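You operate a simulated robot arm through the tools that you are given. There is no shell and no other tool. Be economical: measure what you need, move in short steps, check, and stop when the job is done.

The job below is to be done with a simulated robot arm. You get a single attempt, and the scene is never put back.

Task
Put the blue tape on top of the purple flange.

It is judged by the outcome, as a careful person would: the job done as asked, and still so three seconds after it is handed in. It fails if anything else is knocked over, pushed out of place, dropped, spilled or broken.

Robot
A 6-joint arm with a two-finger parallel gripper, fixed in place. Base frame: the origin is at the foot of the arm, x ahead of it, y to its left, z up; the work surface is at about z = 0. Readings come in m, degrees, newtons and seconds.
With the tool pointing down near the work surface it reaches from about 0.16 to 0.42 m from the base axis. Its first joint turns from -66.0 to 66.0 degrees. Payload 1.57 kg.
The tool frame sits at the grasp point between the pads (the TCP): z along the fingers, y along the line on which they close. The tips reach 0.03 m beyond it. Largest opening 0.08 m; finger width 0.017, thickness 0.012; the body of the gripper, 0.04 by 0.082 m, starts 0.08 m behind the TCP.
Orientation is that of the tool frame in the base frame, as a unit quaternion [x, y, z, w]. With the fingers straight down and closing along the base's y, the tool's x points along the base's -x, its y along +y and its z along -z.

Tools
- The arm moves only by the tool drive_tool. Its argument "series" is a list of rows, each an object (a shift or turn left out is 0, a gripper value left out holds the last) with "slide": the shift along the tool's x, y, z in m, a list of three; "dr": the turn, a rotation vector about the tool's x, y, z in degrees, a list of three. In form: [{"slide": [x, y, z], "dr": [wx, wy, wz]}, ...]. A call has 1 to 12 rows; each row is the pose to reach, as a shift and turn from the pose commanded when the call began, along the tool's axes at that moment. "hand" is the finger opening in m, from 0 to 0.08, set as the call begins (left out, the last holds). Rows are played at 5 a second. More than 0.05 m and 8.6 degrees between two rows, or a gripper value outside its range, and nothing of the call is played. A pose out of reach is approached as far as the arm can. The call stops where the force on the tool passes 40 N (or 10 N more than at its start, if that is more) or the arm is blocked; 0.2 s more then pass. The fingers move at their own pace (about 0.153 m/s each) and stop on an object; they squeeze with about 22 N. The grip force told is the motor's: it shows also when the fingers shut on nothing. Time passes only in rows, and 0.2 s behind the last, so rows that repeat a pose let the fingers close. It gives the time, the measured TCP pose, the force on the tool (base axes), the opening and the grip force at its end, in the units of the frame above (readings bear some noise).
- Cameras (640 x 400 px; columns grow to the right, rows downward): "scene" is fixed at [0.0611, -0.3203, 0.4358]; the picture's right is [0.80, -0.59, 0.00], its down [-0.28, -0.38, -0.88] and it looks along [0.52, 0.71, -0.48] (base axes); focal length 354 px, centre (320, 200). "wrist" rides on the gripper at [0.072, -0.007, -0.122] in the tool frame; the picture's right is [0.09, 1.00, 0.00], its down [-0.84, 0.08, -0.54] and it looks along [-0.54, 0.05, 0.84] (tool axes); focal length 238 px, centre (320, 200).
- grab_frame(camera): a new picture of that camera. It takes no simulated time.
- point_at(camera, pixels): for up to 12 pixels [column, row] of the newest picture of that camera ("zoom" is the newest enlarged one), the place [x, y, z] in the base frame of the surface seen there, good to about 0.002 m, but the place of the scene camera against the robot may be out by one fixed shift of up to 0.012 m in any direction. It takes no simulated time.
- inspect(camera, box): a new picture of the part [left, top, right, bottom] of that camera's present view, enlarged. It takes no simulated time.
- hand_in(): hands the job in; it is judged then, once.

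Keep the steps short. Do not move on a guess: measure, check each grasp and each placing, and mend mistakes. In all there are 60 turns and 20 pictures (those below and enlarged ones count). Leave the gripper open and the arm clear of the work at the hand-in unless told otherwise, and finish with a single line.

The tools are called after ">>>" as a command line: name --argument value ..., lists and objects as JSON in quotes. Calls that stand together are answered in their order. drive_tool: Moves the arm, as the interface text tells. Its arguments: {"type":"object","properties":{"series":{"type":"array"},"hand":{"type":"number"}},"required":["series"]} The other tools are called the same way: grab_frame (camera) takes a picture; point_at (camera, pixels) gives the place of the surface under pixels of a picture; inspect (camera, box) takes an enlarged picture of a part of a camera's view; hand_in () hands the job in.

At the start:

```text
time: 0.0
position: [0.1892, 0.1321, 0.2614]
tool_rot: [-0.001, 1.0, 0.0, 0.001]
wrist_force: [0.0, -0.7, 0.4]
finger_gap: 0.0798
gripper_force: 0.0
```

scene: 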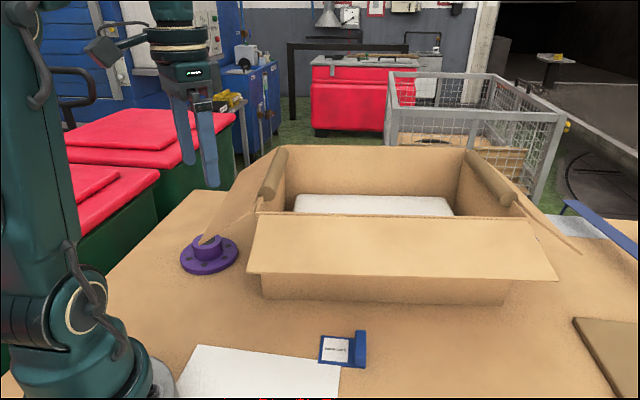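
wrist: 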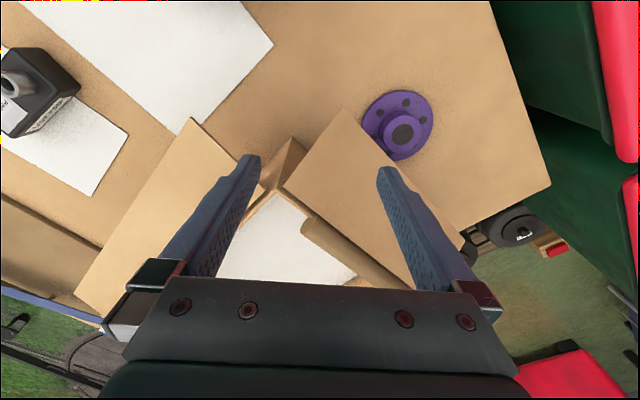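

The flange is at scene (208,255). I can't clearly see the tape yet, so I'll enlarge the blue object near scene (343,350) and the box.

>>> inspect --camera "scene" --box '[160, 220, 400, 400]'

>>> inspect --camera "wrist" --box '[0, 0, 480, 300]'

```text
2.22 times, centred on (280, 310) of scene
```

zoom: 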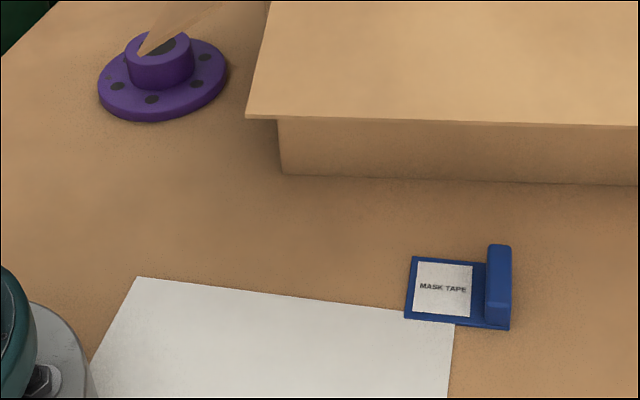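

```text
1.33 times, centred on (240, 150) of wrist
```

zoom: 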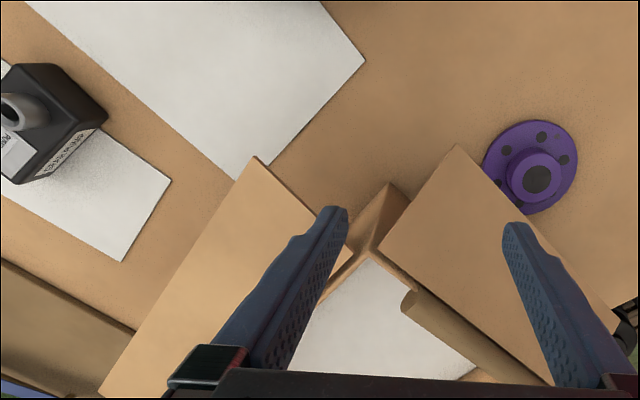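

The enlarged scene view shows a blue dispenser labelled "MASK TAPE". The wrist view doesn't show it at the matching spot, so I'll measure landmarks in both views to line them up.

>>> point_at --camera "scene" --pixels '[[322, 337], [356, 332], [365, 367], [320, 362], [361, 345], [335, 350], [211, 345], [340, 368], [208, 240], [190, 262], [250, 273], [262, 298]]'

>>> point_at --camera "wrist" --pixels '[[273, 47], [178, 133], [128, 134], [92, 195], [402, 133], [372, 125], [60, 70], [193, 120], [346, 110], [75, 307], [285, 187], [420, 110]]'

```text
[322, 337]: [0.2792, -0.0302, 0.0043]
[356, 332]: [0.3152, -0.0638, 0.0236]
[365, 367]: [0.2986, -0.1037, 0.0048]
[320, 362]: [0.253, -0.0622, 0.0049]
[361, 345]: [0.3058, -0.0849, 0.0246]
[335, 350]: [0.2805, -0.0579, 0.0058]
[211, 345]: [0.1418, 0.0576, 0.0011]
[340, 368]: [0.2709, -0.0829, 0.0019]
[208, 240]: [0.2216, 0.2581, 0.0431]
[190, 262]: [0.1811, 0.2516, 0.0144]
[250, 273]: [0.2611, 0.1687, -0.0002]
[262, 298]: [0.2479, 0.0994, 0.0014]
```

```text
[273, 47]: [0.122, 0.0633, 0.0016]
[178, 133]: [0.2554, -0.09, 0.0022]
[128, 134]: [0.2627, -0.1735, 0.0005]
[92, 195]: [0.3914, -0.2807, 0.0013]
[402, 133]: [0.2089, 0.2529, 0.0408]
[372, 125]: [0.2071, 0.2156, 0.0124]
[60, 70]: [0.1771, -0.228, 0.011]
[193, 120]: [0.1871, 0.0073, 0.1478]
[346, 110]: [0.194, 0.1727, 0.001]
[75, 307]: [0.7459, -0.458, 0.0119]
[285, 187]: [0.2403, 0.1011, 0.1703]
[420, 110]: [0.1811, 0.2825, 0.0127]
```

The wrist view agrees: the box's front flap, about 0.15 m up, hides the tape from the wrist camera. Next I'll measure the flap edges and more of the tape and flange.

>>> point_at --camera "scene" --pixels '[[250, 271], [330, 272], [440, 276], [552, 278], [257, 218], [202, 242], [236, 188], [262, 210], [215, 246], [200, 247], [300, 303], [400, 303]]'

>>> point_at --camera "wrist" --pixels '[[345, 113], [287, 183], [400, 165], [455, 235], [253, 152], [192, 122], [80, 292], [385, 152], [432, 118], [405, 92], [365, 120], [398, 158]]'

>>> inspect --camera "scene" --box '[304, 320, 384, 370]'

```text
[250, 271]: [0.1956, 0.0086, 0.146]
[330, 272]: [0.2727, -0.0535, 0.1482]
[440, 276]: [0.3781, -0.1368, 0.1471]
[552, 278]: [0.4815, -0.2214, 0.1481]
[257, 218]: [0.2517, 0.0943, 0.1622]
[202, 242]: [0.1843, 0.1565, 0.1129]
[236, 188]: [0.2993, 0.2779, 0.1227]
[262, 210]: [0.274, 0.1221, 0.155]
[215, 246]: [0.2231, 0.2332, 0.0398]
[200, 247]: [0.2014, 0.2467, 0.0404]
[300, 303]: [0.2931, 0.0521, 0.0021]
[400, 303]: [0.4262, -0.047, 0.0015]
```

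```text
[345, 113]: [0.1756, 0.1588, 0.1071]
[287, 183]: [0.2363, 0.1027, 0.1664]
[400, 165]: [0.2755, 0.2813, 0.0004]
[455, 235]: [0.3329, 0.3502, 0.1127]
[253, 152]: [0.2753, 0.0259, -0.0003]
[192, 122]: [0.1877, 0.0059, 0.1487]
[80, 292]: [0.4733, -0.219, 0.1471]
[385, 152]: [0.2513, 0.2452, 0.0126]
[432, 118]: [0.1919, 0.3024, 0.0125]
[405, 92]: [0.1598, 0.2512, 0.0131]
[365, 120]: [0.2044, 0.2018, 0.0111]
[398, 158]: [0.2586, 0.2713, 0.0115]
```

```text
8.00 times, centred on (344, 345) of scene
```

zoom: 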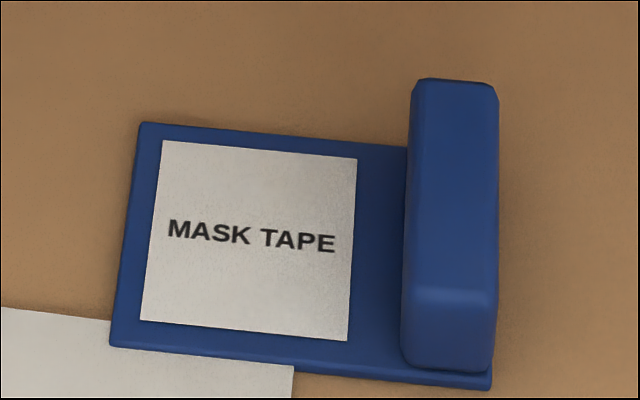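

Comparing flap corners, the scene camera reads about 8 mm too far in x. The tape's ridge is partly under the front flap edge (z≈0.147), so I'll grasp it with the gripper leaning away from the box. I'll measure the ridge and plate in the zoom.

>>> point_at --camera "zoom" --pixels '[[455, 95], [455, 280], [420, 200], [490, 200], [410, 355], [485, 360], [455, 330], [145, 130], [115, 340], [488, 385], [395, 200], [510, 300]]'

```text
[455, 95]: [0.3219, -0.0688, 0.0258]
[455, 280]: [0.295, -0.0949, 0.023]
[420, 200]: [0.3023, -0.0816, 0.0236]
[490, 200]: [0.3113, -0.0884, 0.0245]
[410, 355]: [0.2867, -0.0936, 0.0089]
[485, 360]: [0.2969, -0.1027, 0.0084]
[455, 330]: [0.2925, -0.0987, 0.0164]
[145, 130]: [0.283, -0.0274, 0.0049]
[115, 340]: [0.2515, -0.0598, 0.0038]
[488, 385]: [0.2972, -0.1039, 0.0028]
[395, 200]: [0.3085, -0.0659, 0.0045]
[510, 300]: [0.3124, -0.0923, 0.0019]
```

The ridge axis runs along about (0.71, 0.70). Its centre is near (0.30, -0.083) in the robot frame and its top is at z≈0.024. I'll move to a high spot in front of the flap and yaw 45° so the fingers close across the ridge.

>>> drive_tool --hand 0.08 --series '[{"slide": [-0.007, -0.03, 0], "dr": [0, 0, -5]}, {"slide": [-0.014, -0.06, 0], "dr": [0, 0, -10]}, {"slide": [-0.021, -0.09, 0], "dr": [0, 0, -15]}, {"slide": [-0.028, -0.12, 0], "dr": [0, 0, -20]}, {"slide": [-0.035, -0.15, 0], "dr": [0, 0, -25]}, {"slide": [-0.042, -0.18, 0], "dr": [0, 0, -30]}, {"slide": [-0.049, -0.21, 0], "dr": [0, 0, -35]}, {"slide": [-0.056, -0.24, 0], "dr": [0, 0, -40]}, {"slide": [-0.062, -0.263, 0.0], "dr": [0, 0, -45]}, {"slide": [-0.062, -0.263, 0.0], "dr": [0, 0, -45]}]'

```text
time: 2.2
position: [0.2487, -0.1304, 0.26]
tool_rot: [-0.383, 0.924, 0.001, 0.0]
wrist_force: [-0.5, 0.2, 0.6]
finger_gap: 0.0799
gripper_force: 0.1
```

The yaw is right: tool x points along (-0.71,-0.71). Next I'll tilt 20° about tool y so the fingers point in under the flap edge, then take a wrist picture.

>>> drive_tool --series '[{"slide": [0, 0, 0], "dr": [0, -7, 0]}, {"slide": [0, 0, 0], "dr": [0, -14, 0]}, {"slide": [0, 0, 0], "dr": [0, -20, 0]}, {"slide": [0, 0, 0], "dr": [0, -20, 0]}]'

>>> grab_frame --camera "wrist"

```text
time: 3.2
position: [0.2497, -0.131, 0.2609]
tool_rot: [-0.378, 0.909, 0.067, 0.161]
wrist_force: [-0.6, 0.9, -0.1]
finger_gap: 0.0801
gripper_force: 0.1
```

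```text
14 pictures are left
```

wrist: 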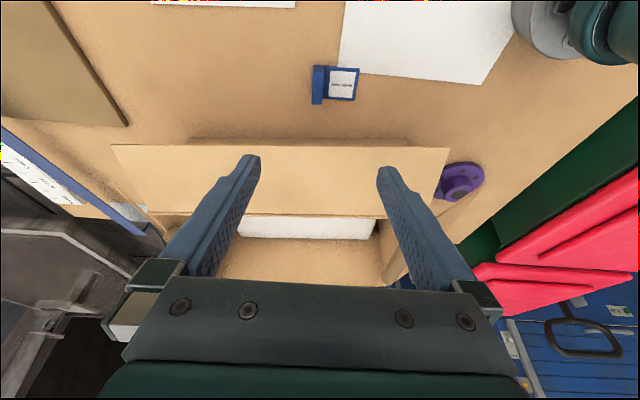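

The tape is now fully visible at wrist (335,84), with its ridge on the left at (318,84). I'll zoom in and measure it in the robot frame.

>>> inspect --camera "wrist" --box '[287, 54, 383, 114]'

```text
6.67 times, centred on (335, 84) of wrist
```

zoom: 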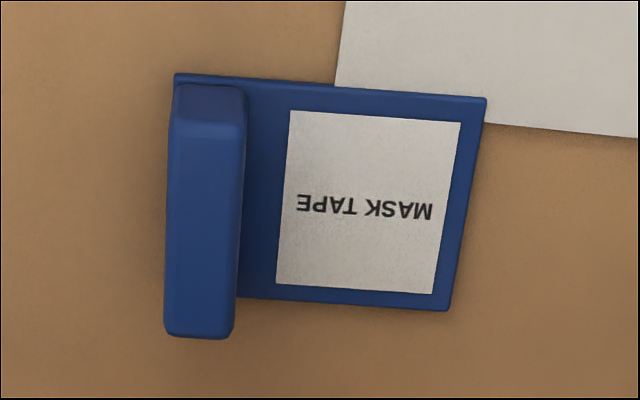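

>>> point_at --camera "zoom" --pixels '[[207, 128], [200, 325], [172, 220], [240, 220], [204, 220], [482, 102], [446, 306], [178, 78], [255, 220], [240, 130], [232, 325], [173, 130]]'

>>> point_at --camera "wrist" --pixels '[[115, 147], [445, 149], [320, 147], [250, 3], [460, 190], [440, 185]]'

```text
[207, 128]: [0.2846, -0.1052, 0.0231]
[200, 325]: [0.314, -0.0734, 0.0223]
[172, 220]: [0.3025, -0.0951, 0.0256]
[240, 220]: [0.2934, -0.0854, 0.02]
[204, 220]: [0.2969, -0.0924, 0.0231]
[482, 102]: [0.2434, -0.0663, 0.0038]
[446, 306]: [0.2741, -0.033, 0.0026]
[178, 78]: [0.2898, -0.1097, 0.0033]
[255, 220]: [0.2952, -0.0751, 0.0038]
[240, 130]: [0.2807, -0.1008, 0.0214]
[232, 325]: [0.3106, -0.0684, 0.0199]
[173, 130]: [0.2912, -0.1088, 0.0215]
```

```text
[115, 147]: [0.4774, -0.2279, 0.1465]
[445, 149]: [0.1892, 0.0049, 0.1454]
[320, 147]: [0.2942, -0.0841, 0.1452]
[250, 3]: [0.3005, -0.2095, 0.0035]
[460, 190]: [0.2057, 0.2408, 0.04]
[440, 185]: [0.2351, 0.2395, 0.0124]
```

The ridge centre is (0.299,-0.089), at a heading of about 47°, with its top at z≈0.023. I'll go to a pre-grasp pose 0.16 m back along the approach line, correct the yaw by 2°, and narrow the fingers to 0.04 m.

>>> drive_tool --hand 0.04 --series '[{"slide": [0.0154, -0.0035, 0.0327], "dr": [-0.35, 0, -0.95]}, {"slide": [0.0308, -0.0071, 0.0654], "dr": [-0.7, 0, -1.9]}, {"slide": [0.0308, -0.0071, 0.0654], "dr": [-0.7, 0, -1.9]}]'

```text
time: 4.0
position: [0.2495, -0.1418, 0.1885]
tool_rot: [-0.394, 0.903, 0.07, 0.159]
wrist_force: [1.0, -0.1, -1.3]
finger_gap: 0.0398
gripper_force: 0.2
```

I'm at the pre-grasp pose. Now I'll go 0.12 m along the tool axis, stopping short of the ridge, and look.

>>> drive_tool --series '[{"slide": [0, 0, 0.04]}, {"slide": [0, 0, 0.08]}, {"slide": [0, 0, 0.12]}, {"slide": [0, 0, 0.12]}]'

>>> grab_frame --camera "wrist"

>>> grab_frame --camera "scene"

```text
time: 5.0
position: [0.2763, -0.1096, 0.0755]
tool_rot: [-0.394, 0.903, 0.07, 0.159]
wrist_force: [-0.4, -0.4, -0.4]
finger_gap: 0.0398
gripper_force: 0.1
```

```text
12 pictures are left
```

wrist: 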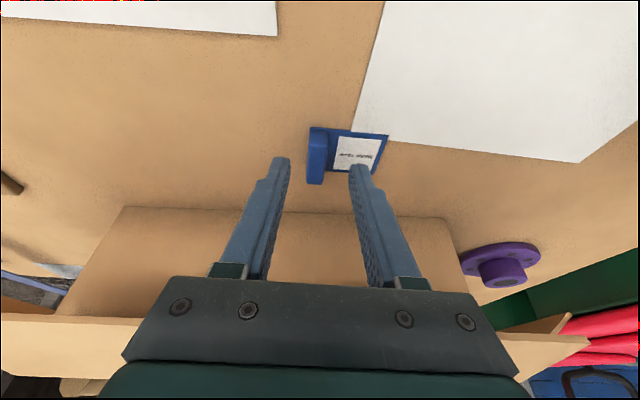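

```text
11 pictures are left
```

scene: 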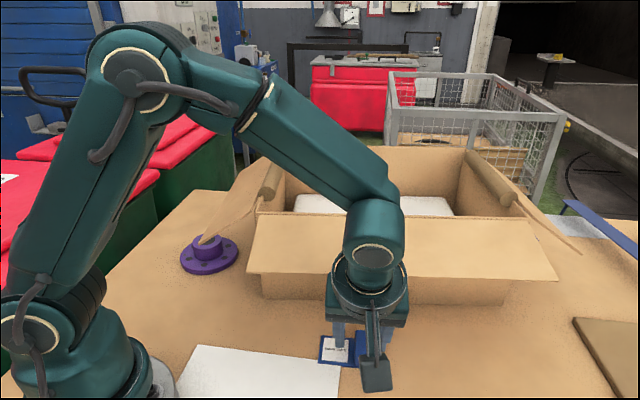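

The ridge (wrist column ~317) is centred between the fingertips (281 and 358), and the gripper is clear of the flap. I'll go the remaining 0.038 m.

>>> drive_tool --series '[{"slide": [0, 0, 0.013]}, {"slide": [0, 0, 0.026]}, {"slide": [0, 0, 0.038]}, {"slide": [0, 0, 0.038]}]'

>>> inspect --camera "wrist" --box '[224, 100, 416, 220]'

```text
time: 6.0
position: [0.2855, -0.1016, 0.0399]
tool_rot: [-0.393, 0.903, 0.07, 0.159]
wrist_force: [0.7, 0.4, 1.7]
finger_gap: 0.04
gripper_force: 0.1
```

```text
3.33 times, centred on (320, 160) of wrist
```

zoom: 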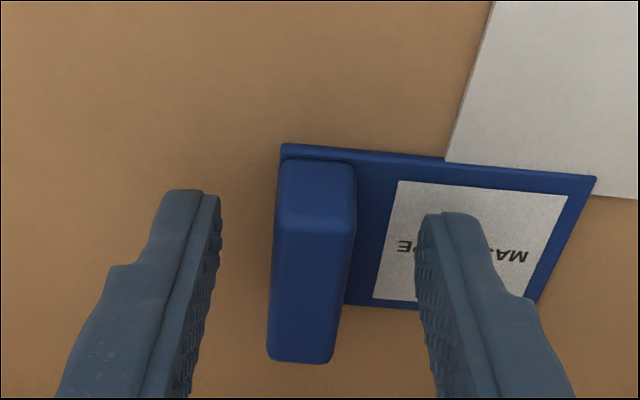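

The fingers straddle the ridge without touching anything. Closing now.

>>> drive_tool --hand 0 --series '[{"slide": [0, 0, 0]}, {"slide": [0, 0, 0]}, {"slide": [0, 0, 0]}, {"slide": [0, 0, 0]}]'

>>> inspect --camera "wrist" --box '[224, 100, 416, 220]'

```text
time: 7.0
position: [0.2863, -0.1004, 0.0402]
tool_rot: [-0.394, 0.903, 0.069, 0.158]
wrist_force: [-0.1, -0.3, -0.1]
finger_gap: 0.0147
gripper_force: 22.3
```

```text
3.33 times, centred on (320, 160) of wrist
```

zoom: 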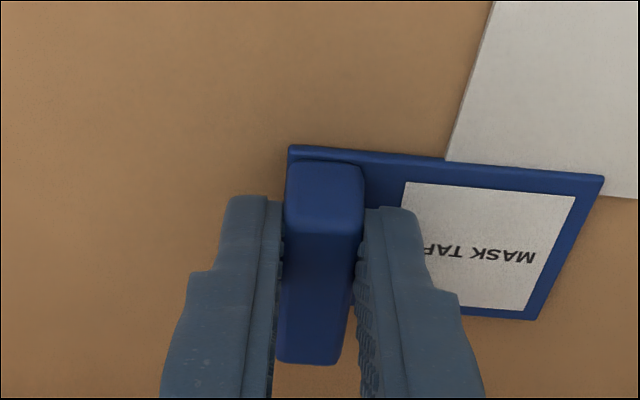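

I have the ridge: opening 14.7 mm, force 22 N. I'll lift 0.05 m, which stays below the flap, then retreat 0.05 m horizontally from under it.

>>> drive_tool --series '[{"slide": [-0.0034, 0, -0.0094]}, {"slide": [-0.0086, 0, -0.0235]}, {"slide": [-0.0171, 0, -0.047]}, {"slide": [-0.0171, 0, -0.047]}]'

>>> grab_frame --camera "scene"

```text
time: 8.0
position: [0.287, -0.1004, 0.0887]
tool_rot: [-0.394, 0.903, 0.07, 0.16]
wrist_force: [0.9, 0.0, -0.9]
finger_gap: 0.0145
gripper_force: 22.1
```

```text
8 pictures are left
```

scene: 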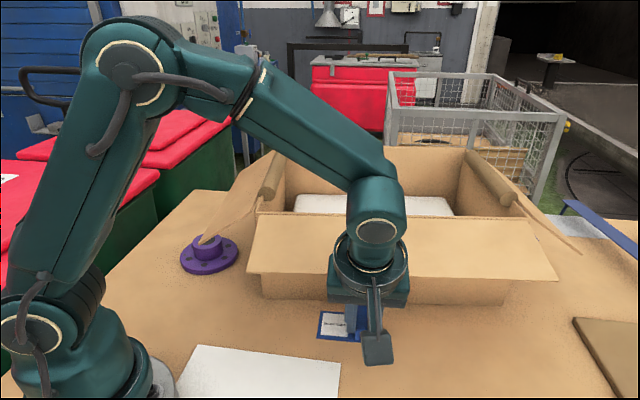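

The tape is held and has lifted level. Now I'll retreat 0.055 m away from the box, then go up 0.12 m.

>>> drive_tool --series '[{"slide": [0.026, 0, -0.0094]}, {"slide": [0.0517, 0, -0.0188]}, {"slide": [0.0517, 0, -0.0188]}, {"slide": [0.038, 0, -0.0564]}, {"slide": [0.0243, 0, -0.094]}, {"slide": [0.0107, 0, -0.1316]}, {"slide": [0.0107, 0, -0.1316]}]'

```text
time: 9.6
position: [0.2503, -0.1417, 0.2114]
tool_rot: [-0.394, 0.903, 0.069, 0.159]
wrist_force: [-0.2, -0.4, 0.7]
finger_gap: 0.0146
gripper_force: 21.8
```

The tape is clear of the flap and the grip is steady. I'll swing toward the flange in two legs, turning the yaw so the gripper will lean away from the left flap. First leg, to about (0.20, 0.04, 0.25):

>>> drive_tool --series '[{"slide": [-0.0177, 0.0268, -0.0005], "dr": [2.45, 0, 6.73]}, {"slide": [-0.0354, 0.0536, -0.001], "dr": [4.9, 0, 13.47]}, {"slide": [-0.0531, 0.0804, -0.0015], "dr": [7.35, 0, 20.2]}, {"slide": [-0.0708, 0.1071, -0.002], "dr": [9.8, 0, 26.9]}, {"slide": [-0.0885, 0.1339, -0.0025], "dr": [12.25, 0, 33.7]}, {"slide": [-0.1062, 0.1607, -0.0029], "dr": [14.7, 0, 40.4]}, {"slide": [-0.1062, 0.1607, -0.0029], "dr": [14.7, 0, 40.4]}]'

```text
time: 11.2
position: [0.1977, 0.0398, 0.251]
tool_rot: [-0.036, 0.984, 0.006, 0.174]
wrist_force: [0.4, 0.5, 0.4]
finger_gap: 0.0143
gripper_force: 21.8
```

Second leg, to hover above the flange at about (0.185, 0.25, 0.23), yaw −39°.

>>> drive_tool --series '[{"slide": [0.0008, 0.0351, 0.0034], "dr": [2.45, 0, 6.73]}, {"slide": [0.0015, 0.0702, 0.0069], "dr": [4.9, 0, 13.47]}, {"slide": [0.0023, 0.1052, 0.0104], "dr": [7.35, 0, 20.2]}, {"slide": [0.0031, 0.1403, 0.0138], "dr": [9.8, 0, 26.9]}, {"slide": [0.0038, 0.1754, 0.0172], "dr": [12.25, 0, 33.7]}, {"slide": [0.0046, 0.2105, 0.0207], "dr": [14.7, 0, 40.4]}, {"slide": [0.0046, 0.2105, 0.0207], "dr": [14.7, 0, 40.4]}]'

>>> grab_frame --camera "wrist"

```text
time: 12.8
position: [0.2343, 0.2266, 0.229]
tool_rot: [0.329, 0.928, -0.059, 0.164]
wrist_force: [-0.8, 0.3, 0.1]
finger_gap: 0.0143
gripper_force: 22.2
out of reach, approached as far as the arm can: row 4, 5, 6, 7
```

```text
7 pictures are left
```

wrist: 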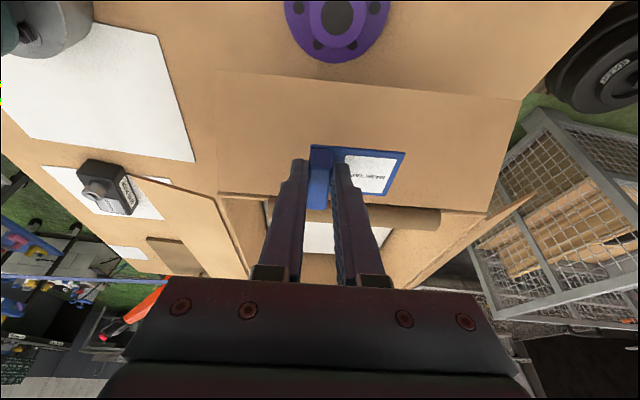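

The arm ran out of reach leaning that way, so it isn't over the flange yet. It is held safely above the left flap. I'll measure the flange and the flap edge from this clear view and choose another yaw.

>>> point_at --camera "wrist" --pixels '[[337, 18], [337, 61], [316, 18], [362, 18], [337, 45], [220, 73], [300, 81], [400, 89], [500, 99], [521, 103], [288, 20], [386, 20]]'

>>> inspect --camera "wrist" --box '[272, 120, 432, 220]'

```text
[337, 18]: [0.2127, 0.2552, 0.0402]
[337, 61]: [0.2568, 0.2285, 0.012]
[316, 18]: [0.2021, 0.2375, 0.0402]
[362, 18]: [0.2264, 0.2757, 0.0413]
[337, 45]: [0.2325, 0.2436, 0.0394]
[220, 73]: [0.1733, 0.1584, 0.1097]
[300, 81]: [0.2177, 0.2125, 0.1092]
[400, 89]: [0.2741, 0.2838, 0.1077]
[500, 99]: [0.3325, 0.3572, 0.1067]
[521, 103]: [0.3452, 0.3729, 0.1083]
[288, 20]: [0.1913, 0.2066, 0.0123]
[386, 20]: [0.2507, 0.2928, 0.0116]
```

```text
4.00 times, centred on (352, 170) of wrist
```

zoom: 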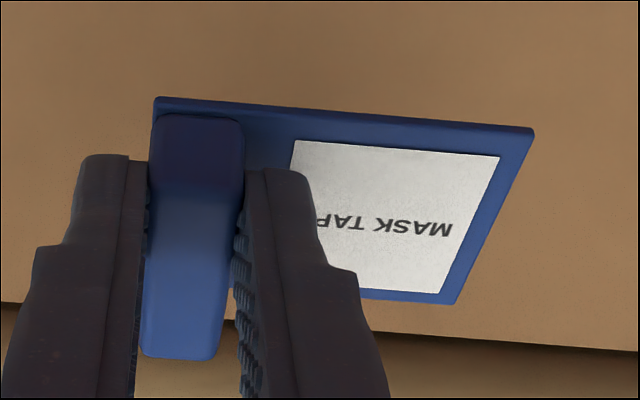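

The flap edge at z≈0.109 passes only about 30 mm from the boss centre (0.2125, 0.255). A leaning gripper is too tight there. The plan is to set the tape down on clear table, regrasp it vertically, then place it. First I'll check the black device and the paper near the put-down spot.

>>> point_at --camera "wrist" --pixels '[[95, 187], [82, 165], [120, 200], [100, 165], [85, 195], [193, 160], [165, 218], [140, 178], [48, 170], [185, 200], [160, 190], [235, 195]]'

```text
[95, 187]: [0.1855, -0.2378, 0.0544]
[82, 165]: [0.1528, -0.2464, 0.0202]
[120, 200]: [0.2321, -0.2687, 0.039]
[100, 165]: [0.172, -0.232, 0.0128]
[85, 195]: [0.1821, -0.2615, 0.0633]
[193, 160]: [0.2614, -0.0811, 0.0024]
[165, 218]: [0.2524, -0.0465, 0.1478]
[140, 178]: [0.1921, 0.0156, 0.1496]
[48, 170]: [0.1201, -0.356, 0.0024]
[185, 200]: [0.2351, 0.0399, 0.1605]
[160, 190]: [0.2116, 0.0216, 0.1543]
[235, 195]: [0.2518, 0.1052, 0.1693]
```

The device top is only about 0.065 m high, so it will stay clear. I'll swing back along the way I came. This is over the box either way, with the tape at z≥0.2.

>>> drive_tool --series '[{"slide": [-0.0235, -0.0259, 0.0048], "dr": [-2.45, 0, -6.73]}, {"slide": [-0.0469, -0.0518, 0.0096], "dr": [-4.9, 0, -13.47]}, {"slide": [-0.0704, -0.0777, 0.0144], "dr": [-7.35, 0, -20.2]}, {"slide": [-0.0938, -0.1035, 0.0193], "dr": [-9.8, 0, -26.9]}, {"slide": [-0.1173, -0.1294, 0.0241], "dr": [-12.25, 0, -33.7]}, {"slide": [-0.1407, -0.1553, 0.0289], "dr": [-14.7, 0, -40.4]}, {"slide": [-0.1407, -0.1553, 0.0289], "dr": [-14.7, 0, -40.4]}]'

```text
time: 14.4
position: [0.2465, 0.0188, 0.249]
tool_rot: [-0.036, 0.984, 0.006, 0.175]
wrist_force: [0.2, 1.0, -0.4]
finger_gap: 0.014
gripper_force: 22.0
```

I'm at (0.2465, 0.019, 0.249). Next I'll hover over the put-down spot at about (0.293, -0.174, 0.22), yaw back to 47°.

>>> drive_tool --series '[{"slide": [-0.0034, -0.0326, 0.0064], "dr": [-2.45, 0, -6.73]}, {"slide": [-0.0068, -0.0652, 0.0128], "dr": [-4.9, 0, -13.47]}, {"slide": [-0.0102, -0.0978, 0.0192], "dr": [-7.35, 0, -20.2]}, {"slide": [-0.0136, -0.1304, 0.0256], "dr": [-9.8, 0, -26.9]}, {"slide": [-0.017, -0.163, 0.032], "dr": [-12.25, 0, -33.7]}, {"slide": [-0.0204, -0.1956, 0.0384], "dr": [-14.7, 0, -40.4]}, {"slide": [-0.0204, -0.1956, 0.0384], "dr": [-14.7, 0, -40.4]}]'

>>> grab_frame --camera "wrist"

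```text
time: 16.0
position: [0.2927, -0.1747, 0.2168]
tool_rot: [-0.394, 0.902, 0.069, 0.159]
wrist_force: [0.8, -0.1, -0.4]
finger_gap: 0.0146
gripper_force: 21.7
```

```text
5 pictures are left
```

wrist: 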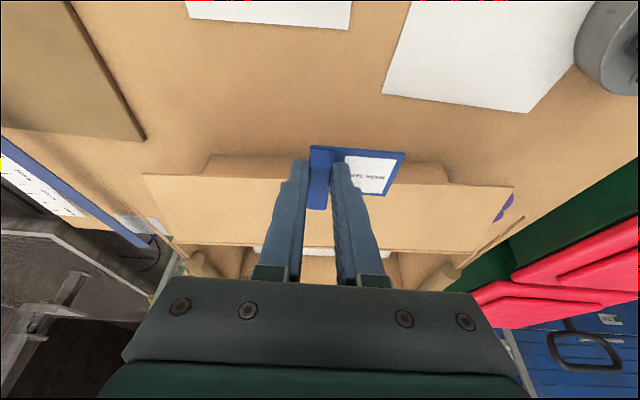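

The spot below is bare table. I'll descend straight down 0.168 m, to about 9 mm above the table.

>>> drive_tool --series '[{"slide": [0.0144, 0, 0.0395]}, {"slide": [0.0287, 0, 0.079]}, {"slide": [0.0431, 0, 0.1184]}, {"slide": [0.0575, 0, 0.1579]}, {"slide": [0.0575, 0, 0.1579]}]'

```text
time: 17.2
position: [0.2926, -0.1737, 0.0512]
tool_rot: [-0.394, 0.903, 0.069, 0.159]
wrist_force: [-0.3, -0.7, -0.8]
finger_gap: 0.0146
gripper_force: 22.3
```

Now I'll lower the last ~11 mm in small steps to contact.

>>> drive_tool --series '[{"slide": [0.0017, 0, 0.0047]}, {"slide": [0.0027, 0, 0.0075]}, {"slide": [0.0034, 0, 0.0094]}, {"slide": [0.0036, 0, 0.0099]}, {"slide": [0.0036, 0, 0.0099]}]'

```text
time: 18.4
position: [0.2929, -0.1757, 0.0407]
tool_rot: [-0.394, 0.903, 0.069, 0.158]
wrist_force: [0.6, -0.8, 0.5]
finger_gap: 0.0145
gripper_force: 21.8
```

I'm at the original grasp height, so the tape is at the table. I'll open to 0.04 m and back off 0.06 m along the tool axis.

>>> drive_tool --hand 0.04 --series '[{"slide": [0, 0, 0]}, {"slide": [0, 0, 0]}, {"slide": [0, 0, -0.02]}, {"slide": [0, 0, -0.06]}, {"slide": [0, 0, -0.06]}]'

>>> grab_frame --camera "wrist"

```text
time: 19.6
position: [0.2758, -0.189, 0.098]
tool_rot: [-0.393, 0.903, 0.068, 0.16]
wrist_force: [0.1, -0.3, -0.3]
finger_gap: 0.0397
gripper_force: 0.0
```

```text
4 pictures are left
```

wrist: 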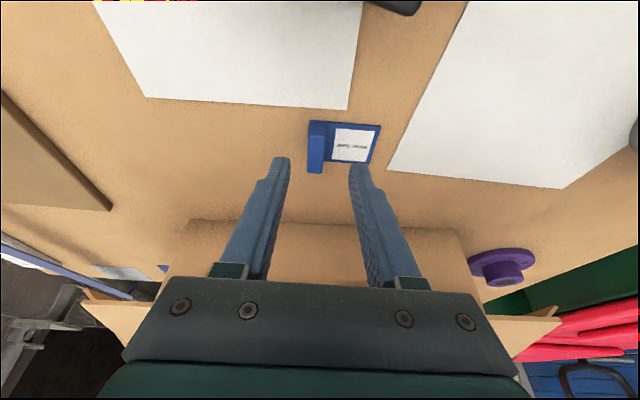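

The tape is standing flat on bare table. I'll measure the ridge and plate again.

>>> point_at --camera "wrist" --pixels '[[317, 136], [315, 168], [310, 148], [322, 148], [316, 150], [379, 126], [368, 162], [310, 121], [330, 220], [217, 222], [458, 232]]'

```text
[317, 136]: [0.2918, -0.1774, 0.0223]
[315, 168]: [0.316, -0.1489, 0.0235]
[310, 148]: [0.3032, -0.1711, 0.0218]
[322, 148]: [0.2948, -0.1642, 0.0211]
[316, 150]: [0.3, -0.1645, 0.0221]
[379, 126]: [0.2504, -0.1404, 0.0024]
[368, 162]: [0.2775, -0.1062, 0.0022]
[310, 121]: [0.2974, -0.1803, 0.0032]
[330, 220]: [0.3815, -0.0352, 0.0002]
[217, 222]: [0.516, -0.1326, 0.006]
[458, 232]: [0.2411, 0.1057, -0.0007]
```

Ridge centre is about (0.304, -0.162) at a heading of about 50°. It's 54 mm out from the flap edge, so a vertical grasp fits. I'll straighten the gripper above it.

>>> drive_tool --series '[{"slide": [-0.0124, -0.0007, 0.0038], "dr": [-0.17, 6.67, -0.98]}, {"slide": [-0.0249, -0.0015, 0.0077], "dr": [-0.33, 13.33, -1.97]}, {"slide": [-0.0373, -0.0022, 0.0115], "dr": [-0.5, 20, -2.95]}, {"slide": [-0.0373, -0.0022, 0.0115], "dr": [-0.5, 20, -2.95]}]'

>>> inspect --camera "wrist" --box '[224, 100, 416, 220]'

```text
time: 20.6
position: [0.3055, -0.1622, 0.0994]
tool_rot: [-0.422, 0.906, -0.002, 0.0]
wrist_force: [0.3, -0.1, -0.3]
finger_gap: 0.04
gripper_force: 0.0
```

```text
3.33 times, centred on (320, 160) of wrist
```

zoom: 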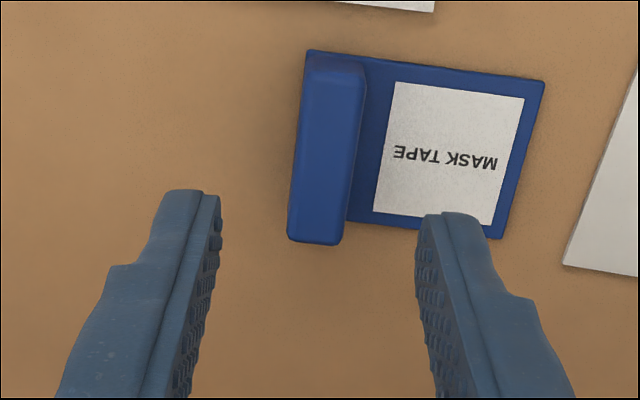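

>>> point_at --camera "zoom" --pixels '[[335, 85], [318, 230], [302, 150], [358, 150], [330, 150], [543, 84], [498, 235], [310, 52], [350, 215], [290, 215]]'

```text
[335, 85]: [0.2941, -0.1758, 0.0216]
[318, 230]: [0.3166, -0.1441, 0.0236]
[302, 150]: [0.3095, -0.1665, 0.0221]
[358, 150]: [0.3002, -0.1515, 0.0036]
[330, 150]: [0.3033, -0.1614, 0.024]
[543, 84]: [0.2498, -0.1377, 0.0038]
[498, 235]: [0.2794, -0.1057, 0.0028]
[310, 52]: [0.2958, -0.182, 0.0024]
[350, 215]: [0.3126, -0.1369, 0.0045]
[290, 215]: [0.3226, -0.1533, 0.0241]
```

The ridge centre (0.304, -0.161) agrees with the TCP (0.3055, -0.162). I'll descend 0.058 m with the fingers straddling it, then close.

>>> drive_tool --series '[{"slide": [0, 0, 0.02]}, {"slide": [0, 0, 0.04]}, {"slide": [0, 0, 0.05]}, {"slide": [0, 0, 0.058]}, {"slide": [0, 0, 0.058]}]'

>>> drive_tool --hand 0 --series '[{"slide": [0, 0, 0]}, {"slide": [0, 0, 0]}, {"slide": [0, 0, 0]}, {"slide": [0, 0, 0]}]'

```text
time: 21.8
position: [0.3051, -0.1643, 0.041]
tool_rot: [-0.422, 0.907, 0.0, 0.0]
wrist_force: [0.5, -0.2, 1.2]
finger_gap: 0.0401
gripper_force: 0.1
```

```text
time: 22.8
position: [0.3051, -0.1645, 0.0406]
tool_rot: [-0.424, 0.906, -0.001, 0.0]
wrist_force: [0.0, 0.4, 0.6]
finger_gap: 0.0143
gripper_force: 22.3
```

Gripped at 14.3 mm with 22 N. I'll lift straight up 0.19 m.

>>> drive_tool --series '[{"slide": [0, 0, -0.01]}, {"slide": [0, 0, -0.05]}, {"slide": [0, 0, -0.095]}, {"slide": [0, 0, -0.14]}, {"slide": [0, 0, -0.19]}, {"slide": [0, 0, -0.19]}]'

```text
time: 24.2
position: [0.3069, -0.1647, 0.2311]
tool_rot: [-0.423, 0.906, 0.0, -0.001]
wrist_force: [-0.5, 0.5, 0.4]
finger_gap: 0.0147
gripper_force: 22.0
```

Now leg one of the swing, to about (0.22, 0.05, 0.25), turning 45°.

>>> drive_tool --series '[{"slide": [-0.0181, 0.0341, -0.0032], "dr": [0, 0, 7.5]}, {"slide": [-0.0363, 0.0683, -0.0063], "dr": [0, 0, 15]}, {"slide": [-0.0544, 0.1024, -0.0095], "dr": [0, 0, 22.5]}, {"slide": [-0.0725, 0.1365, -0.0127], "dr": [0, 0, 30]}, {"slide": [-0.0907, 0.1707, -0.0158], "dr": [0, 0, 37.5]}, {"slide": [-0.1088, 0.2048, -0.019], "dr": [0, 0, 45]}, {"slide": [-0.1088, 0.2048, -0.019], "dr": [0, 0, 45]}]'

```text
time: 25.8
position: [0.2192, 0.0494, 0.2487]
tool_rot: [-0.043, 0.999, 0.0, 0.0]
wrist_force: [0.4, 0.3, -0.5]
finger_gap: 0.0144
gripper_force: 21.9
```

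Leg two, to hover above the flange at (0.199, 0.247, 0.22), yaw −39°.

>>> drive_tool --series '[{"slide": [0.0005, 0.0331, 0.0], "dr": [0, 0, 7.33]}, {"slide": [0.001, 0.0661, 0.0], "dr": [0, 0, 14.67]}, {"slide": [0.0015, 0.0992, 0.0], "dr": [0, 0, 22]}, {"slide": [0.0021, 0.1323, 0.01], "dr": [0, 0, 29.3]}, {"slide": [0.0026, 0.1653, 0.02], "dr": [0, 0, 36.7]}, {"slide": [0.0031, 0.1984, 0.029], "dr": [0, 0, 44]}, {"slide": [0.0031, 0.1984, 0.029], "dr": [0, 0, 44]}]'

>>> grab_frame --camera "wrist"

```text
time: 27.4
position: [0.2009, 0.2493, 0.2206]
tool_rot: [0.335, 0.942, 0.0, -0.001]
wrist_force: [-0.2, -0.3, -0.5]
finger_gap: 0.0143
gripper_force: 22.1
```

```text
2 pictures are left
```

wrist: 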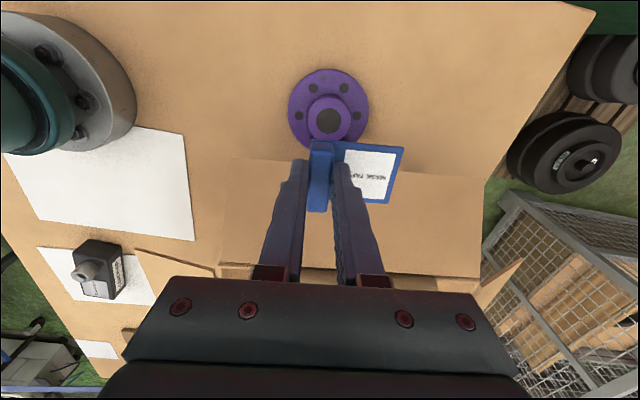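

Reached. I'll measure the flange boss, the tape and the flap edge from here.

>>> point_at --camera "wrist" --pixels '[[328, 120], [310, 120], [350, 120], [328, 97], [290, 105], [368, 105], [328, 70], [402, 147], [388, 202], [315, 145], [319, 190], [250, 160]]'

```text
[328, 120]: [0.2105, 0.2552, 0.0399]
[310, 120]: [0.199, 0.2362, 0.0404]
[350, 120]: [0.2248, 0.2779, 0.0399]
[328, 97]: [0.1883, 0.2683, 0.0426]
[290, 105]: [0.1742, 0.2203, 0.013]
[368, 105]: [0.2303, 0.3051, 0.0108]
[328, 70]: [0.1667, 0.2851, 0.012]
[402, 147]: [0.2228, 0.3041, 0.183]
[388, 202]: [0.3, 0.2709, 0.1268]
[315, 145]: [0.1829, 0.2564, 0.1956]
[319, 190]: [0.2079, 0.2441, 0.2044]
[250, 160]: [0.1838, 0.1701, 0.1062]
```

The boss centre is about (0.2115, 0.256). From the plate corner, the ridge centre is at (0.201, 0.249), so a −3 mm shift along tool y will put the tape's centre of mass over the boss. I'll shift, then descend to about 5 mm above it.

>>> drive_tool --series '[{"slide": [0, -0.003, 0.0]}, {"slide": [0, -0.003, 0.03]}, {"slide": [0, -0.003, 0.06]}, {"slide": [0, -0.003, 0.09]}, {"slide": [0, -0.003, 0.115]}, {"slide": [0, -0.003, 0.132]}, {"slide": [0, -0.003, 0.132]}]'

```text
time: 29.0
position: [0.198, 0.2456, 0.0888]
tool_rot: [0.333, 0.943, 0.0, 0.001]
wrist_force: [1.0, 0.2, 0.1]
finger_gap: 0.0144
gripper_force: 21.8
```

Now small steps down to contact.

>>> drive_tool --series '[{"slide": [0, 0, 0.002]}, {"slide": [0, 0, 0.004]}, {"slide": [0, 0, 0.0055]}, {"slide": [0, 0, 0.0055]}]'

```text
time: 30.0
position: [0.1964, 0.2453, 0.0834]
tool_rot: [0.332, 0.943, 0.0, 0.001]
wrist_force: [0.8, 0.0, 0.3]
finger_gap: 0.0145
gripper_force: 22.1
```

>>> drive_tool --series '[{"slide": [0, 0, 0.0008]}, {"slide": [0, 0, 0.0016]}, {"slide": [0, 0, 0.0016]}]'

>>> inspect --camera "scene" --box '[144, 190, 272, 270]'

```text
time: 30.8
position: [0.1968, 0.2455, 0.0817]
tool_rot: [0.333, 0.943, 0.001, 0.0]
wrist_force: [0.0, -0.2, 0.0]
finger_gap: 0.0144
gripper_force: 22.2
```

```text
5.00 times, centred on (208, 230) of scene
```

zoom: 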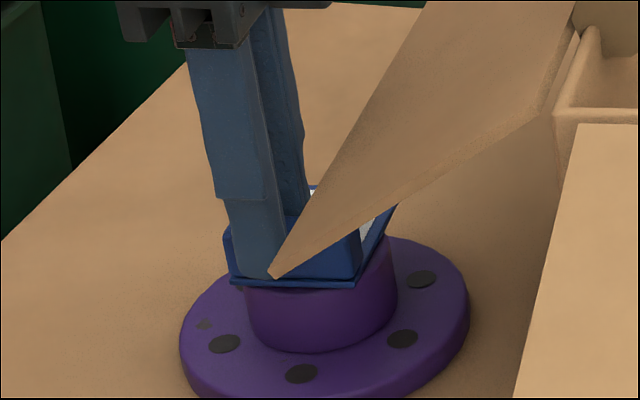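

The tape is just at the boss top and level. No contact force shows yet, so I'll feel down another millimetre or so.

>>> drive_tool --series '[{"slide": [0, 0, 0.0004]}, {"slide": [0, 0, 0.0008]}, {"slide": [0, 0, 0.0008]}]'

```text
time: 31.6
position: [0.196, 0.247, 0.0817]
tool_rot: [0.333, 0.943, 0.0, 0.0]
wrist_force: [0.3, 0.0, 0.8]
finger_gap: 0.0143
gripper_force: 22.0
```

>>> drive_tool --series '[{"slide": [0, 0, 0.0005]}, {"slide": [0, 0, 0.001]}, {"slide": [0, 0, 0.001]}]'

```text
time: 32.4
position: [0.1971, 0.2462, 0.0812]
tool_rot: [0.333, 0.943, 0.0, 0.0]
wrist_force: [-1.6, 0.4, 6.6]
finger_gap: 0.0144
gripper_force: 22.2
```

The 6.6 N upward force means contact with the boss. I'll ease off slightly, open to 0.03 m, wait, and rise slowly.

>>> drive_tool --hand 0.03 --series '[{"slide": [0, 0, -0.0004]}, {"slide": [0, 0, -0.0004]}, {"slide": [0, 0, -0.0004]}, {"slide": [0, 0, -0.01]}, {"slide": [0, 0, -0.03]}, {"slide": [0, 0, -0.06]}, {"slide": [0, 0, -0.1]}, {"slide": [0, 0, -0.14]}, {"slide": [0, 0, -0.14]}]'

>>> grab_frame --camera "wrist"

```text
time: 34.4
position: [0.1988, 0.2474, 0.222]
tool_rot: [0.332, 0.943, 0.0, -0.001]
wrist_force: [0.0, 0.6, -0.4]
finger_gap: 0.03
gripper_force: 0.0
```

```text
0 pictures are left
```

wrist: 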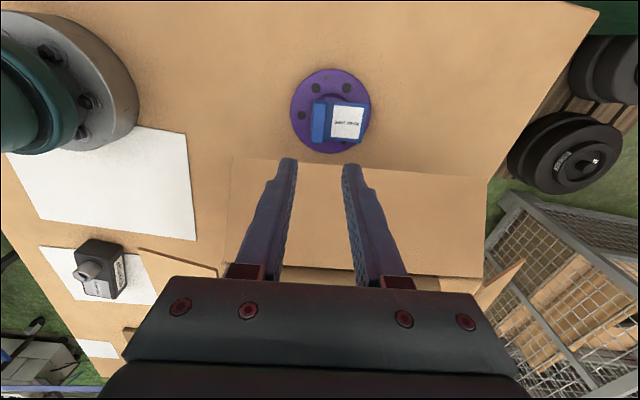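

The tape is sitting on the flange at wrist (337,122). I'll check that it's level.

>>> point_at --camera "wrist" --pixels '[[363, 109], [358, 139], [329, 140], [317, 115], [318, 138], [345, 122]]'

>>> drive_tool --hand 0.08 --series '[{"slide": [0, 0, -0.02]}, {"slide": [0, 0, -0.04]}, {"slide": [0, 0, -0.04]}, {"slide": [0, 0, -0.04]}, {"slide": [0, 0, -0.04]}]'

>>> point_at --camera "wrist" --pixels '[[363, 109], [358, 139], [317, 115]]'

```text
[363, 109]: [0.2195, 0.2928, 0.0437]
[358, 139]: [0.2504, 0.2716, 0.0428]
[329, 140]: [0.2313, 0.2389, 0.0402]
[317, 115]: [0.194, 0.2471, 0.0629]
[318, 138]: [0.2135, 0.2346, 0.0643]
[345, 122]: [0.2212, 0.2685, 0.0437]
```

```text
time: 35.6
position: [0.1984, 0.2458, 0.2595]
tool_rot: [0.333, 0.943, 0.0, 0.0]
wrist_force: [0.3, 0.8, 0.6]
finger_gap: 0.0801
gripper_force: 0.1
```

```text
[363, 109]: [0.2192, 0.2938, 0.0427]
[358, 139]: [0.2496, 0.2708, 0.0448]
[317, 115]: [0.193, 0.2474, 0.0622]
```

The tape is level, with its plate top at z≈0.043 and its ridge at 0.063. It's centred on the boss, and the gripper is open and clear above, so I'm handing in.

>>> hand_in

```text
The job is handed in.
```

The blue tape is resting level on top of the purple flange, with the gripper open and clear above it, and the job is handed in.
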